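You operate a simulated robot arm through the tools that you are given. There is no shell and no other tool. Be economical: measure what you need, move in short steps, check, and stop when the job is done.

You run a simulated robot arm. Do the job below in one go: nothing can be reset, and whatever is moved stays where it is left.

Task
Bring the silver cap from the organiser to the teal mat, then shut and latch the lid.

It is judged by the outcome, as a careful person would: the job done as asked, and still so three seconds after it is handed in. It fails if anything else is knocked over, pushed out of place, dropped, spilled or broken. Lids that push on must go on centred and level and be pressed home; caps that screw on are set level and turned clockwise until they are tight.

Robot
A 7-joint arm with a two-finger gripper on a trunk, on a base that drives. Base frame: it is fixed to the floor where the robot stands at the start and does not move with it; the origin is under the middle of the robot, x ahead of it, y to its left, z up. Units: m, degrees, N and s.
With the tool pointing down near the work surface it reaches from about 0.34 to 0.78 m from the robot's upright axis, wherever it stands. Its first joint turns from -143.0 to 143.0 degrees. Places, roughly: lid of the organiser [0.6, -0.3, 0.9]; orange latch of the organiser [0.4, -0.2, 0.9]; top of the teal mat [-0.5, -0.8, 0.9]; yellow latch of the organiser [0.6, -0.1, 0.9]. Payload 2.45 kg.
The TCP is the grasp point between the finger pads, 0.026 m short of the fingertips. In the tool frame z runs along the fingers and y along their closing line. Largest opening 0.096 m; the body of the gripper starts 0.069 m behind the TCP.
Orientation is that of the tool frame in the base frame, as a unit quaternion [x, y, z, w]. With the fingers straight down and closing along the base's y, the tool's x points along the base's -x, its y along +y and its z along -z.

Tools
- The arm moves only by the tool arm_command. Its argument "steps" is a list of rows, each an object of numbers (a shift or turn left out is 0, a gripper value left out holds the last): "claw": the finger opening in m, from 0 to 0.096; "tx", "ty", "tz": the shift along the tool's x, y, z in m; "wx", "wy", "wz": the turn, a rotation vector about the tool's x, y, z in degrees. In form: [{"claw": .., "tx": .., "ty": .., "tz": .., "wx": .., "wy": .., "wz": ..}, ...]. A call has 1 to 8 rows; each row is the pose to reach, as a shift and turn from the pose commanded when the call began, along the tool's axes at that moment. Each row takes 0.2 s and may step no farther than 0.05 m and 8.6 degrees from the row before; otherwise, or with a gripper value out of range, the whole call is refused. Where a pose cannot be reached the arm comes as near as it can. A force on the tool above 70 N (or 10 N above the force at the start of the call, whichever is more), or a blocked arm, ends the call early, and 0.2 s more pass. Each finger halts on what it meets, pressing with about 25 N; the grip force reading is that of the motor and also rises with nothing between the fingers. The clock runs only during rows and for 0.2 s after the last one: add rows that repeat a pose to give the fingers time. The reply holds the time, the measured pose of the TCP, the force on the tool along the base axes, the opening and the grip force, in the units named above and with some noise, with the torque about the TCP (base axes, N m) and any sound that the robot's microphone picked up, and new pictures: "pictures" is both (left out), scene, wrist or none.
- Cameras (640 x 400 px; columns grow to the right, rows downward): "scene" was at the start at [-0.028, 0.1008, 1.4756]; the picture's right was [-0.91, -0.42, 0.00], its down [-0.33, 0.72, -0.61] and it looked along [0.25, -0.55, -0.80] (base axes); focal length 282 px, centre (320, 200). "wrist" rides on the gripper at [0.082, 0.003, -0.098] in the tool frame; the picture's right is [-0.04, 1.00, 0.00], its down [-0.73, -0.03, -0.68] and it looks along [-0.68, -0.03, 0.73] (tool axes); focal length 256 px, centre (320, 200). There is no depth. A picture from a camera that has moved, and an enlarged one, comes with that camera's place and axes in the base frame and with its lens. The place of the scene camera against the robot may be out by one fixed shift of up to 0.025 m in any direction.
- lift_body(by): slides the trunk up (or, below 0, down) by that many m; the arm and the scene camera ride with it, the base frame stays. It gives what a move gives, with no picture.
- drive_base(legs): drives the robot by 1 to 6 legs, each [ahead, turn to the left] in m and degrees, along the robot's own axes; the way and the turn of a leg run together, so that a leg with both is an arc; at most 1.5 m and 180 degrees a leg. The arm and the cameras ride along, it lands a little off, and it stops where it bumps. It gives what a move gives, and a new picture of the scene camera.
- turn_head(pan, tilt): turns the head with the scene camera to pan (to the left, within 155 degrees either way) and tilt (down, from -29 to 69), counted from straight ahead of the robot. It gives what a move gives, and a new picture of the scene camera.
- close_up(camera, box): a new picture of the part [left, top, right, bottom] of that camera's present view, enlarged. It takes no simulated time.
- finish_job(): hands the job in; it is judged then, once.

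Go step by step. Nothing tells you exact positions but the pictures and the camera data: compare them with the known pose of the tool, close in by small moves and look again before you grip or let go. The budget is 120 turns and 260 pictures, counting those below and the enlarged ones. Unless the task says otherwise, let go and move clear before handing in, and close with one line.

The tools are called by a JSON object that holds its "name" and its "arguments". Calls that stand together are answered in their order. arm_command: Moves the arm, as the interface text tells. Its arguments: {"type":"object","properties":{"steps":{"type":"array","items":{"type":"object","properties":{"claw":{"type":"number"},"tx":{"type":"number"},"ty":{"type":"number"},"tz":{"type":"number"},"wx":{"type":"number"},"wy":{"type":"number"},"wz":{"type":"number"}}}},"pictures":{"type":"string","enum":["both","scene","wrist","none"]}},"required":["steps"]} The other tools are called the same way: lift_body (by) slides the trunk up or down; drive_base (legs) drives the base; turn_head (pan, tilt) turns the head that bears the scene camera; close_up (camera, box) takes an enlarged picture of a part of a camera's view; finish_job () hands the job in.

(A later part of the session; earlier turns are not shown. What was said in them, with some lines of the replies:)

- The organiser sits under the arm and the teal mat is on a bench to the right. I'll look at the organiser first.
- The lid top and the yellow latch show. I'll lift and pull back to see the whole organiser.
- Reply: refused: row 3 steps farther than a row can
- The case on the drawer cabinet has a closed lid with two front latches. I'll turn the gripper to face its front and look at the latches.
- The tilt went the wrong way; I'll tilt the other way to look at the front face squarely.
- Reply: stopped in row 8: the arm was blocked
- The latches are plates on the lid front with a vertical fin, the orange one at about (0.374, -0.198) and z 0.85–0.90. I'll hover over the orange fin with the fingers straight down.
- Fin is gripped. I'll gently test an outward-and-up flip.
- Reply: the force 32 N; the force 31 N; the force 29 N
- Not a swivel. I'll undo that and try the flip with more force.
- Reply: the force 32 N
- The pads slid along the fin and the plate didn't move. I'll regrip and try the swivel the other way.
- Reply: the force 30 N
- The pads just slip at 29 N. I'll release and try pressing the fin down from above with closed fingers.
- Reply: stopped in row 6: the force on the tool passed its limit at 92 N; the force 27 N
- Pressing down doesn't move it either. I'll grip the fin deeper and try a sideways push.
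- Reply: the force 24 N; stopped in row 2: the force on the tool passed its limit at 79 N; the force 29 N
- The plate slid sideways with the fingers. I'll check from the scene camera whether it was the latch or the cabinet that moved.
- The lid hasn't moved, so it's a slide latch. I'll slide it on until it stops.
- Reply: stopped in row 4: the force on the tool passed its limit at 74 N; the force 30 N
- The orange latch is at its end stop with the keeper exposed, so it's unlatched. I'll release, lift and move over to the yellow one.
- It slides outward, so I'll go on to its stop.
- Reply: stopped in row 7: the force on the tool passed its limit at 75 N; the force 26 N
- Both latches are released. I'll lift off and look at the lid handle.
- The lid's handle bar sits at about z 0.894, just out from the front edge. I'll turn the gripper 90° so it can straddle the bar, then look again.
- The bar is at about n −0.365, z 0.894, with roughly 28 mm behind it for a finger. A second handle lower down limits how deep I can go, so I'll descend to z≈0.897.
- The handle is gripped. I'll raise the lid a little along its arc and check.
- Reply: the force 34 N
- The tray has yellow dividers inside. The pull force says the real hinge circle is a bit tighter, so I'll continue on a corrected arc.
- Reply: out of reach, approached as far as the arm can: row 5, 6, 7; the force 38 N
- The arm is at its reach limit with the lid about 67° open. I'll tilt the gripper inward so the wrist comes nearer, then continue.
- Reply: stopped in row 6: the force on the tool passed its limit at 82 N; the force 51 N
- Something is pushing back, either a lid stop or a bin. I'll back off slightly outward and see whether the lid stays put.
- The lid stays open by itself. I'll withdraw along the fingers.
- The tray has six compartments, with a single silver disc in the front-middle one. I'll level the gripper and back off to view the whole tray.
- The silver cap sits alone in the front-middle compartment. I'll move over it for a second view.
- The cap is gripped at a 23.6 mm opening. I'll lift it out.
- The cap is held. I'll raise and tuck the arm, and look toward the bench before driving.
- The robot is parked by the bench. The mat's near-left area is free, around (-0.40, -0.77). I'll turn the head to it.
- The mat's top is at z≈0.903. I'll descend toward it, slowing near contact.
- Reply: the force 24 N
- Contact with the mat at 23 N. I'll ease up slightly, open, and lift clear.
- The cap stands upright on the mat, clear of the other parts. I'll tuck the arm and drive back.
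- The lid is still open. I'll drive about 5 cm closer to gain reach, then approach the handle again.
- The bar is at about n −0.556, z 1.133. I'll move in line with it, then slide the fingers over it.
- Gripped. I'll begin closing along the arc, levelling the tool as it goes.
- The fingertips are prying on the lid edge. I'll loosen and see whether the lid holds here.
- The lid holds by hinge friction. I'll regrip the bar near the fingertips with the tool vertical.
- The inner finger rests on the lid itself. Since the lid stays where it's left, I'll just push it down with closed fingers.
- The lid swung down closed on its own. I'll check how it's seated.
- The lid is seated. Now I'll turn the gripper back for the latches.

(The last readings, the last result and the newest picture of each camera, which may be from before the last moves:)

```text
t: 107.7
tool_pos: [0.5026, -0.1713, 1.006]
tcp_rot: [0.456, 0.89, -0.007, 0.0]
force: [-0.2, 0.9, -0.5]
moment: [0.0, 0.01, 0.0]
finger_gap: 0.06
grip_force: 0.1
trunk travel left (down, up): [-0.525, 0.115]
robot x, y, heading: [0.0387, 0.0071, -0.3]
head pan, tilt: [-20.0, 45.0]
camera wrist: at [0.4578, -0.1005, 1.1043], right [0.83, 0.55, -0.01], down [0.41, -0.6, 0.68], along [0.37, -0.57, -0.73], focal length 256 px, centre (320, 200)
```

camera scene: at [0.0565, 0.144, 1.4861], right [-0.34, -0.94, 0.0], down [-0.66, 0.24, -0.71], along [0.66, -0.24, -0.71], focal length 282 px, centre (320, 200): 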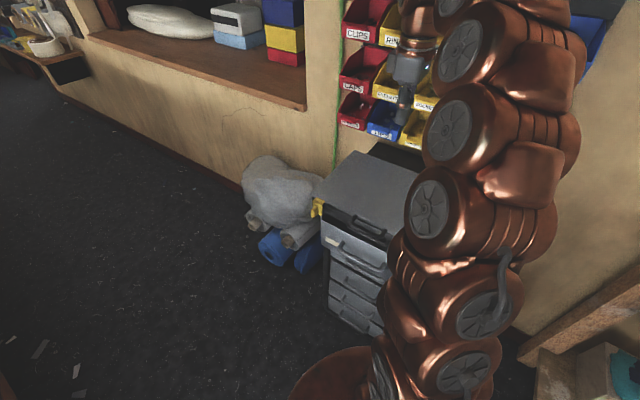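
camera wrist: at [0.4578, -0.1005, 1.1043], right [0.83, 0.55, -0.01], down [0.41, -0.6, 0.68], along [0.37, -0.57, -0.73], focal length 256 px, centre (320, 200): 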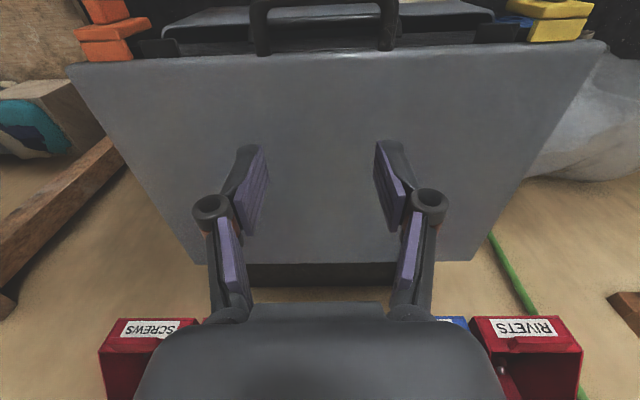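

{"name": "arm_command", "arguments": {"steps": [{"tx": 0.016, "ty": 0.041}, {"tx": 0.032, "ty": 0.082}, {"tx": 0.048, "ty": 0.123}, {"tx": 0.0639, "ty": 0.1635}, {"tx": 0.0639, "ty": 0.1635, "tz": 0.031}, {"tx": 0.0639, "ty": 0.1635, "tz": 0.031}], "pictures": "none"}}

{"name": "close_up", "arguments": {"camera": "wrist", "box": [160, 0, 480, 200]}}

```text
t: 109.1
tool_pos: [0.5956, -0.0229, 0.9731]
tcp_rot: [0.455, 0.891, -0.006, 0.0]
force: [-0.5, -0.6, -0.2]
moment: [0.01, -0.02, -0.02]
finger_gap: 0.06
grip_force: 0.0
trunk travel left (down, up): [-0.525, 0.115]
robot x, y, heading: [0.0402, 0.003, 0.0]
head pan, tilt: [-20.0, 45.0]
```

```text
2.00 times, centred on (320, 100) of wrist
camera zoom: at [0.5507, 0.0471, 1.0713], right [0.83, 0.55, -0.01], down [0.41, -0.6, 0.68], along [0.37, -0.57, -0.73], focal length 512 px, centre (320, 400)
```

zoom: 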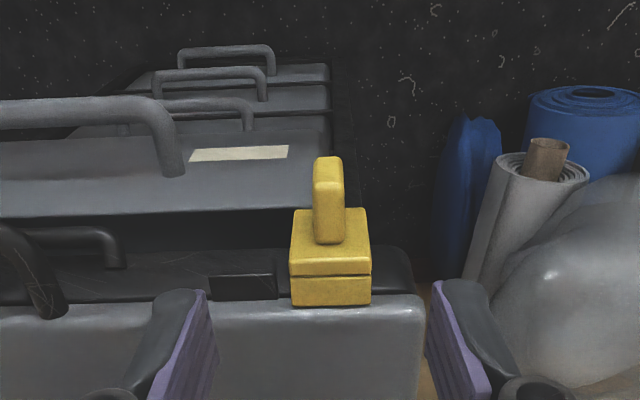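

{"name": "arm_command", "arguments": {"steps": [{"ty": 0.004, "tx": -0.0015, "tz": 0.04}, {"ty": 0.004, "tx": -0.0015, "tz": 0.08}, {"ty": 0.004, "tx": -0.0015, "tz": 0.11}, {"ty": 0.004, "tx": -0.0015, "tz": 0.11}, {"ty": 0.004, "tx": -0.0015, "tz": 0.11, "claw": 0.02}, {"ty": 0.004, "tx": -0.0015, "tz": 0.11, "claw": 0.02}, {"ty": 0.004, "tx": -0.0015, "tz": 0.11, "claw": 0.02}], "pictures": "wrist"}}

```text
t: 110.7
tool_pos: [0.6005, -0.0237, 0.8645]
tcp_rot: [0.455, 0.891, -0.007, 0.0]
force: [-10.3, -6.7, 3.1]
moment: [-0.15, 0.31, -0.11]
finger_gap: 0.0314
grip_force: 38.3
trunk travel left (down, up): [-0.525, 0.115]
robot x, y, heading: [0.0395, 0.0048, -0.2]
head pan, tilt: [-20.0, 45.0]
camera wrist: at [0.5549, 0.046, 0.9624], right [0.83, 0.55, -0.01], down [0.41, -0.6, 0.68], along [0.37, -0.57, -0.73], focal length 256 px, centre (320, 200)
```

wrist: 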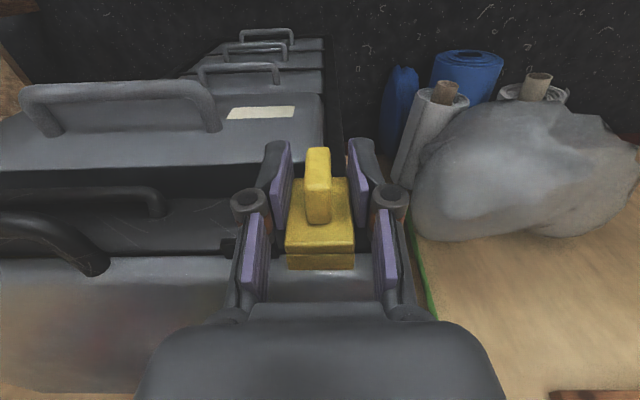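

Gripped. I'll slide the yellow latch back inward to its closed stop.

{"name": "arm_command", "arguments": {"steps": [{"ty": -0.006}, {"ty": -0.012}, {"ty": -0.018}, {"ty": -0.024}, {"ty": -0.03}, {"ty": -0.035}, {"ty": -0.039}, {"ty": -0.043}], "pictures": "wrist"}}

```text
t: 112.5
tool_pos: [0.5699, -0.046, 0.8651]
tcp_rot: [0.454, 0.891, -0.005, 0.003]
force: [36.4, 26.7, -0.4]
moment: [0.94, -0.64, 0.59]
finger_gap: 0.0309
grip_force: 45.3
trunk travel left (down, up): [-0.525, 0.115]
robot x, y, heading: [0.0397, 0.0011, 0.1]
head pan, tilt: [-20.0, 45.0]
camera wrist: at [0.5241, 0.0242, 0.962], right [0.83, 0.55, -0.01], down [0.41, -0.6, 0.69], along [0.38, -0.57, -0.73], focal length 256 px, centre (320, 200)
```

wrist: 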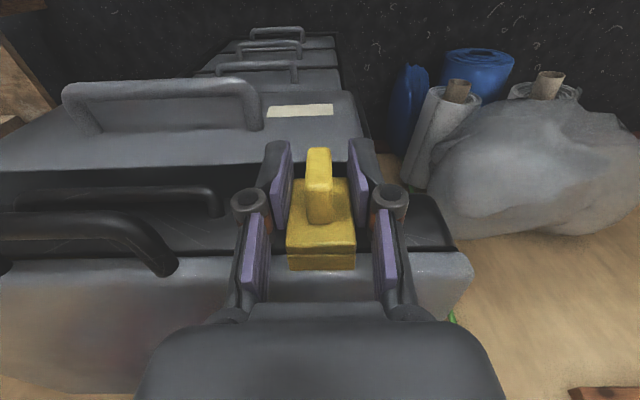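

The yellow latch is home at its stop. I'll release and go to the orange one.

{"name": "arm_command", "arguments": {"steps": [{"ty": 0.003}, {"ty": 0.003, "claw": 0.06}, {"ty": 0.003, "claw": 0.06}, {"ty": 0.003, "tz": -0.045}, {"ty": 0.003, "tz": -0.09}, {"ty": -0.04, "tz": -0.11}, {"ty": -0.085, "tz": -0.11}, {"ty": -0.13, "tz": -0.11}], "pictures": "none"}}

{"name": "arm_command", "arguments": {"steps": [{"ty": -0.045}, {"ty": -0.09}, {"ty": -0.13}, {"ty": -0.153}, {"ty": -0.153}], "pictures": "none"}}

{"name": "close_up", "arguments": {"camera": "wrist", "box": [160, 0, 480, 200]}}

```text
t: 114.3
tool_pos: [0.4615, -0.1226, 0.9766]
tcp_rot: [0.454, 0.891, -0.008, 0.0]
force: [0.6, 0.4, -0.1]
moment: [-0.02, 0.04, 0.01]
finger_gap: 0.0599
grip_force: 0.0
trunk travel left (down, up): [-0.525, 0.115]
robot x, y, heading: [0.0396, 0.0028, -0.3]
head pan, tilt: [-20.0, 45.0]
```

```text
t: 115.5
tool_pos: [0.3351, -0.2136, 0.9775]
tcp_rot: [0.455, 0.89, -0.007, 0.001]
force: [0.3, -0.5, 0.1]
moment: [-0.02, 0.0, 0.0]
finger_gap: 0.0596
grip_force: 0.0
trunk travel left (down, up): [-0.525, 0.115]
robot x, y, heading: [0.0352, 0.0023, -0.5]
head pan, tilt: [-20.0, 45.0]
```

```text
2.00 times, centred on (320, 100) of wrist
camera zoom: at [0.2908, -0.1431, 1.074], right [0.83, 0.55, -0.01], down [0.41, -0.6, 0.68], along [0.37, -0.57, -0.73], focal length 512 px, centre (320, 400)
```

zoom: 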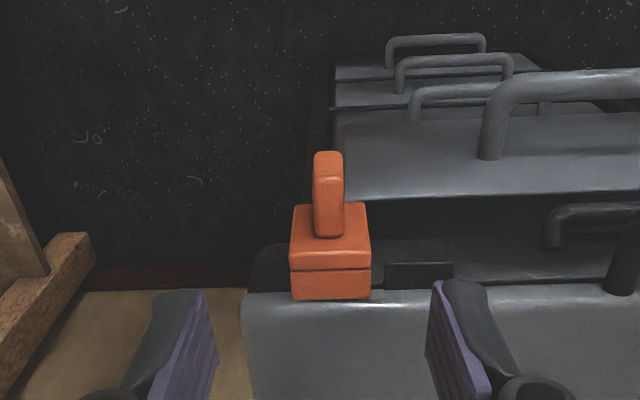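

{"name": "arm_command", "arguments": {"steps": [{"ty": 0.004, "tx": 0.001, "tz": 0.04}, {"ty": 0.004, "tx": 0.001, "tz": 0.08}, {"ty": 0.004, "tx": 0.001, "tz": 0.113}, {"ty": 0.004, "tx": 0.001, "tz": 0.113}, {"ty": 0.004, "tx": 0.001, "tz": 0.113, "claw": 0.02}, {"ty": 0.004, "tx": 0.001, "tz": 0.113, "claw": 0.02}, {"ty": 0.004, "tx": 0.001, "tz": 0.113, "claw": 0.02}], "pictures": "wrist"}}

```text
t: 117.1
tool_pos: [0.3402, -0.2118, 0.8641]
tcp_rot: [0.455, 0.891, -0.006, -0.001]
force: [-0.4, 0.5, -0.4]
moment: [0.07, 0.04, 0.0]
finger_gap: 0.0311
grip_force: 38.6
trunk travel left (down, up): [-0.525, 0.115]
robot x, y, heading: [0.0374, 0.0056, -0.0]
head pan, tilt: [-20.0, 45.0]
camera wrist: at [0.2943, -0.1408, 0.9618], right [0.83, 0.55, -0.01], down [0.41, -0.6, 0.68], along [0.37, -0.57, -0.73], focal length 256 px, centre (320, 200)
```

wrist: 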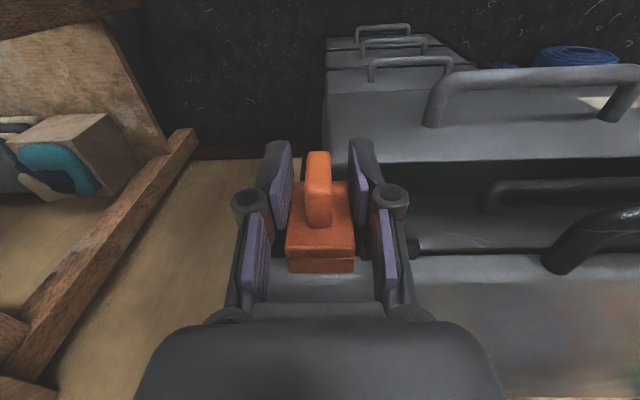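

{"name": "arm_command", "arguments": {"steps": [{"ty": 0.006}, {"ty": 0.012}, {"ty": 0.018}, {"ty": 0.024}, {"ty": 0.03}, {"ty": 0.035}, {"ty": 0.038}, {"ty": 0.041}], "pictures": "wrist"}}

```text
t: 119.0
tool_pos: [0.3666, -0.1915, 0.8649]
tcp_rot: [0.455, 0.89, -0.01, -0.002]
force: [-26.2, -15.6, 21.9]
moment: [-0.33, 0.33, -0.25]
finger_gap: 0.0312
grip_force: 44.9
trunk travel left (down, up): [-0.525, 0.115]
robot x, y, heading: [0.0381, 0.0012, -0.8]
head pan, tilt: [-20.0, 45.0]
stopped in row 8: the force on the tool passed its limit at 72 N (the readings are from after the stop); the commanded pose is now the measured one
camera wrist: at [0.3229, -0.12, 0.9615], right [0.83, 0.55, -0.02], down [0.41, -0.6, 0.68], along [0.37, -0.58, -0.73], focal length 256 px, centre (320, 200)
```

wrist: 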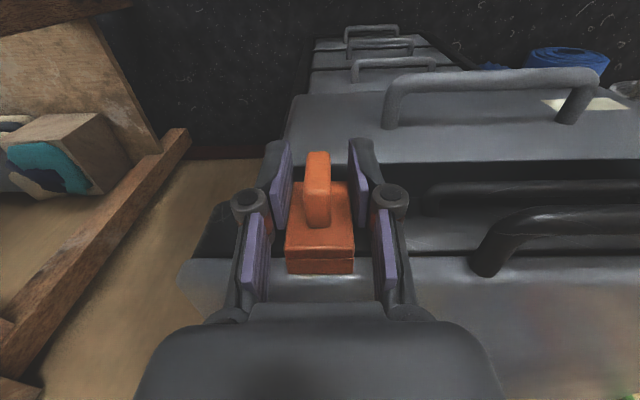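

The orange latch is at its closed stop too. I'll release, lift clear and take a final look at both latches and the mat.

{"name": "arm_command", "arguments": {"steps": [{"ty": -0.002}, {"claw": 0.06}, {"claw": 0.06}, {"tz": -0.04}, {"tz": -0.085}, {"tz": -0.13}, {"tz": -0.16, "ty": 0.03}, {"tz": -0.18, "ty": 0.06, "tx": 0.02}]}}

{"name": "close_up", "arguments": {"camera": "wrist", "box": [160, 50, 480, 250]}}

{"name": "turn_head", "arguments": {"pan": -110, "tilt": 50}}

{"name": "close_up", "arguments": {"camera": "scene", "box": [240, 40, 420, 150]}}

```text
t: 120.8
tool_pos: [0.4074, -0.1338, 1.0409]
tcp_rot: [0.455, 0.891, -0.009, -0.002]
force: [0.0, -0.8, 0.2]
moment: [0.07, -0.01, 0.02]
finger_gap: 0.06
grip_force: 0.1
trunk travel left (down, up): [-0.525, 0.115]
robot x, y, heading: [0.0402, 0.002, -0.2]
head pan, tilt: [-20.0, 45.0]
camera scene: at [0.0565, 0.1436, 1.4861], right [-0.35, -0.94, 0.0], down [-0.66, 0.25, -0.71], along [0.66, -0.25, -0.71], focal length 282 px, centre (320, 200)
camera wrist: at [0.364, -0.0631, 1.1384], right [0.83, 0.55, -0.02], down [0.41, -0.6, 0.68], along [0.37, -0.58, -0.73], focal length 256 px, centre (320, 200)
```

scene: 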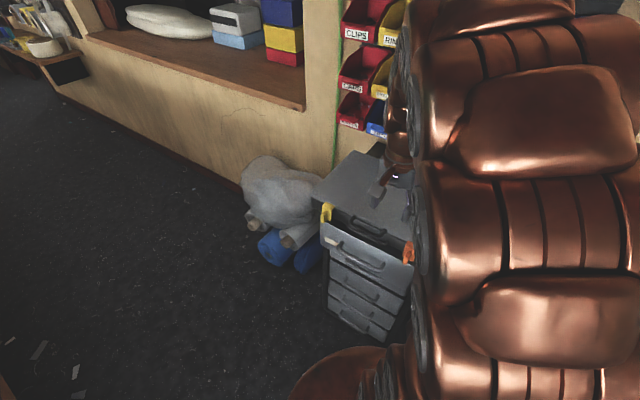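
wrist: 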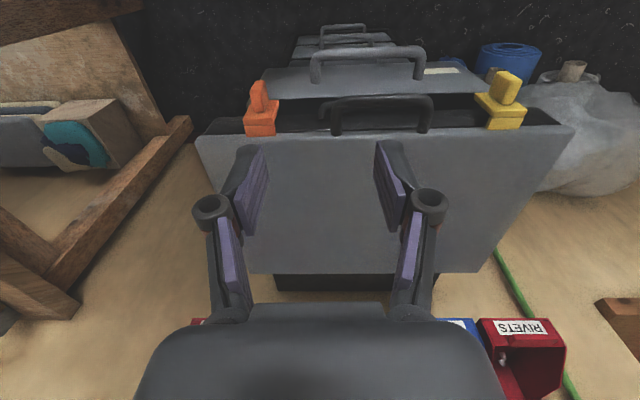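

```text
2.00 times, centred on (320, 150) of wrist
camera zoom: at [0.364, -0.0631, 1.1384], right [0.83, 0.55, -0.02], down [0.41, -0.6, 0.68], along [0.37, -0.58, -0.73], focal length 512 px, centre (320, 300)
```

zoom: 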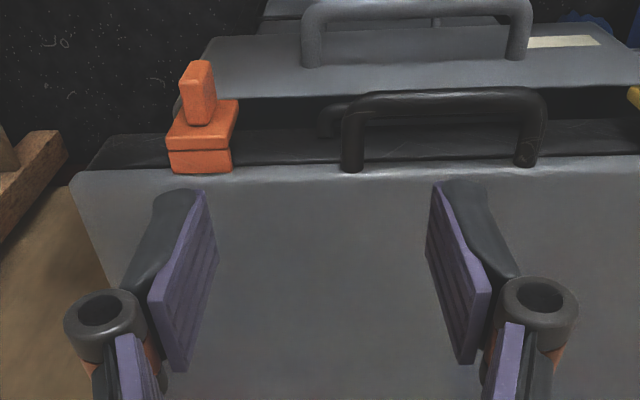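

```text
t: 122.5
tool_pos: [0.4082, -0.1338, 1.0408]
tcp_rot: [0.455, 0.891, -0.008, -0.002]
force: [0.1, -0.1, -0.2]
moment: [0.01, 0.0, 0.0]
finger_gap: 0.0602
grip_force: 0.0
trunk travel left (down, up): [-0.525, 0.115]
robot x, y, heading: [0.0393, 0.004, -0.6]
head pan, tilt: [-110.0, 50.0]
camera scene: at [-0.0465, 0.1001, 1.4792], right [-0.94, 0.35, 0.0], down [0.27, 0.72, -0.64], along [-0.22, -0.6, -0.77], focal length 282 px, centre (320, 200)
```

scene: 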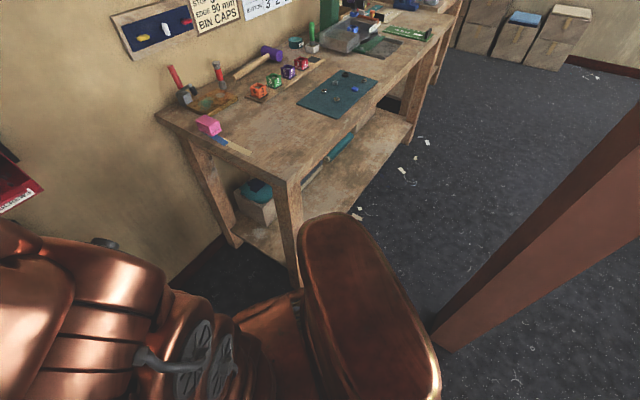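

```text
3.56 times, centred on (330, 95) of scene
camera zoom: at [-0.0465, 0.1001, 1.4792], right [-0.94, 0.35, 0.0], down [0.27, 0.72, -0.64], along [-0.22, -0.6, -0.77], focal length 1004 px, centre (284, 573)
```

zoom: 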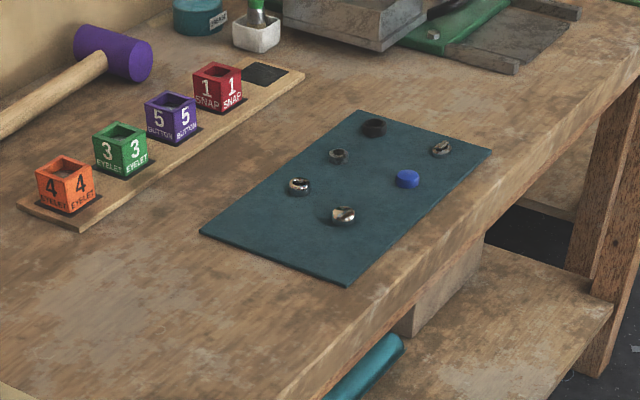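

The cap is on the mat, the lid is shut, both latches are closed over their keepers, and the gripper is clear. I'll hand it in.

{"name": "finish_job", "arguments": {}}

```text
The job is handed in.
```

The silver cap is on the teal mat, and the organiser lid is shut with both latches slid home. I meant to lower the lid by hand, but it dropped the last part of the way when I let go. I pressed it down before latching and saw no damage, though I couldn't see whether the small parts inside shifted.
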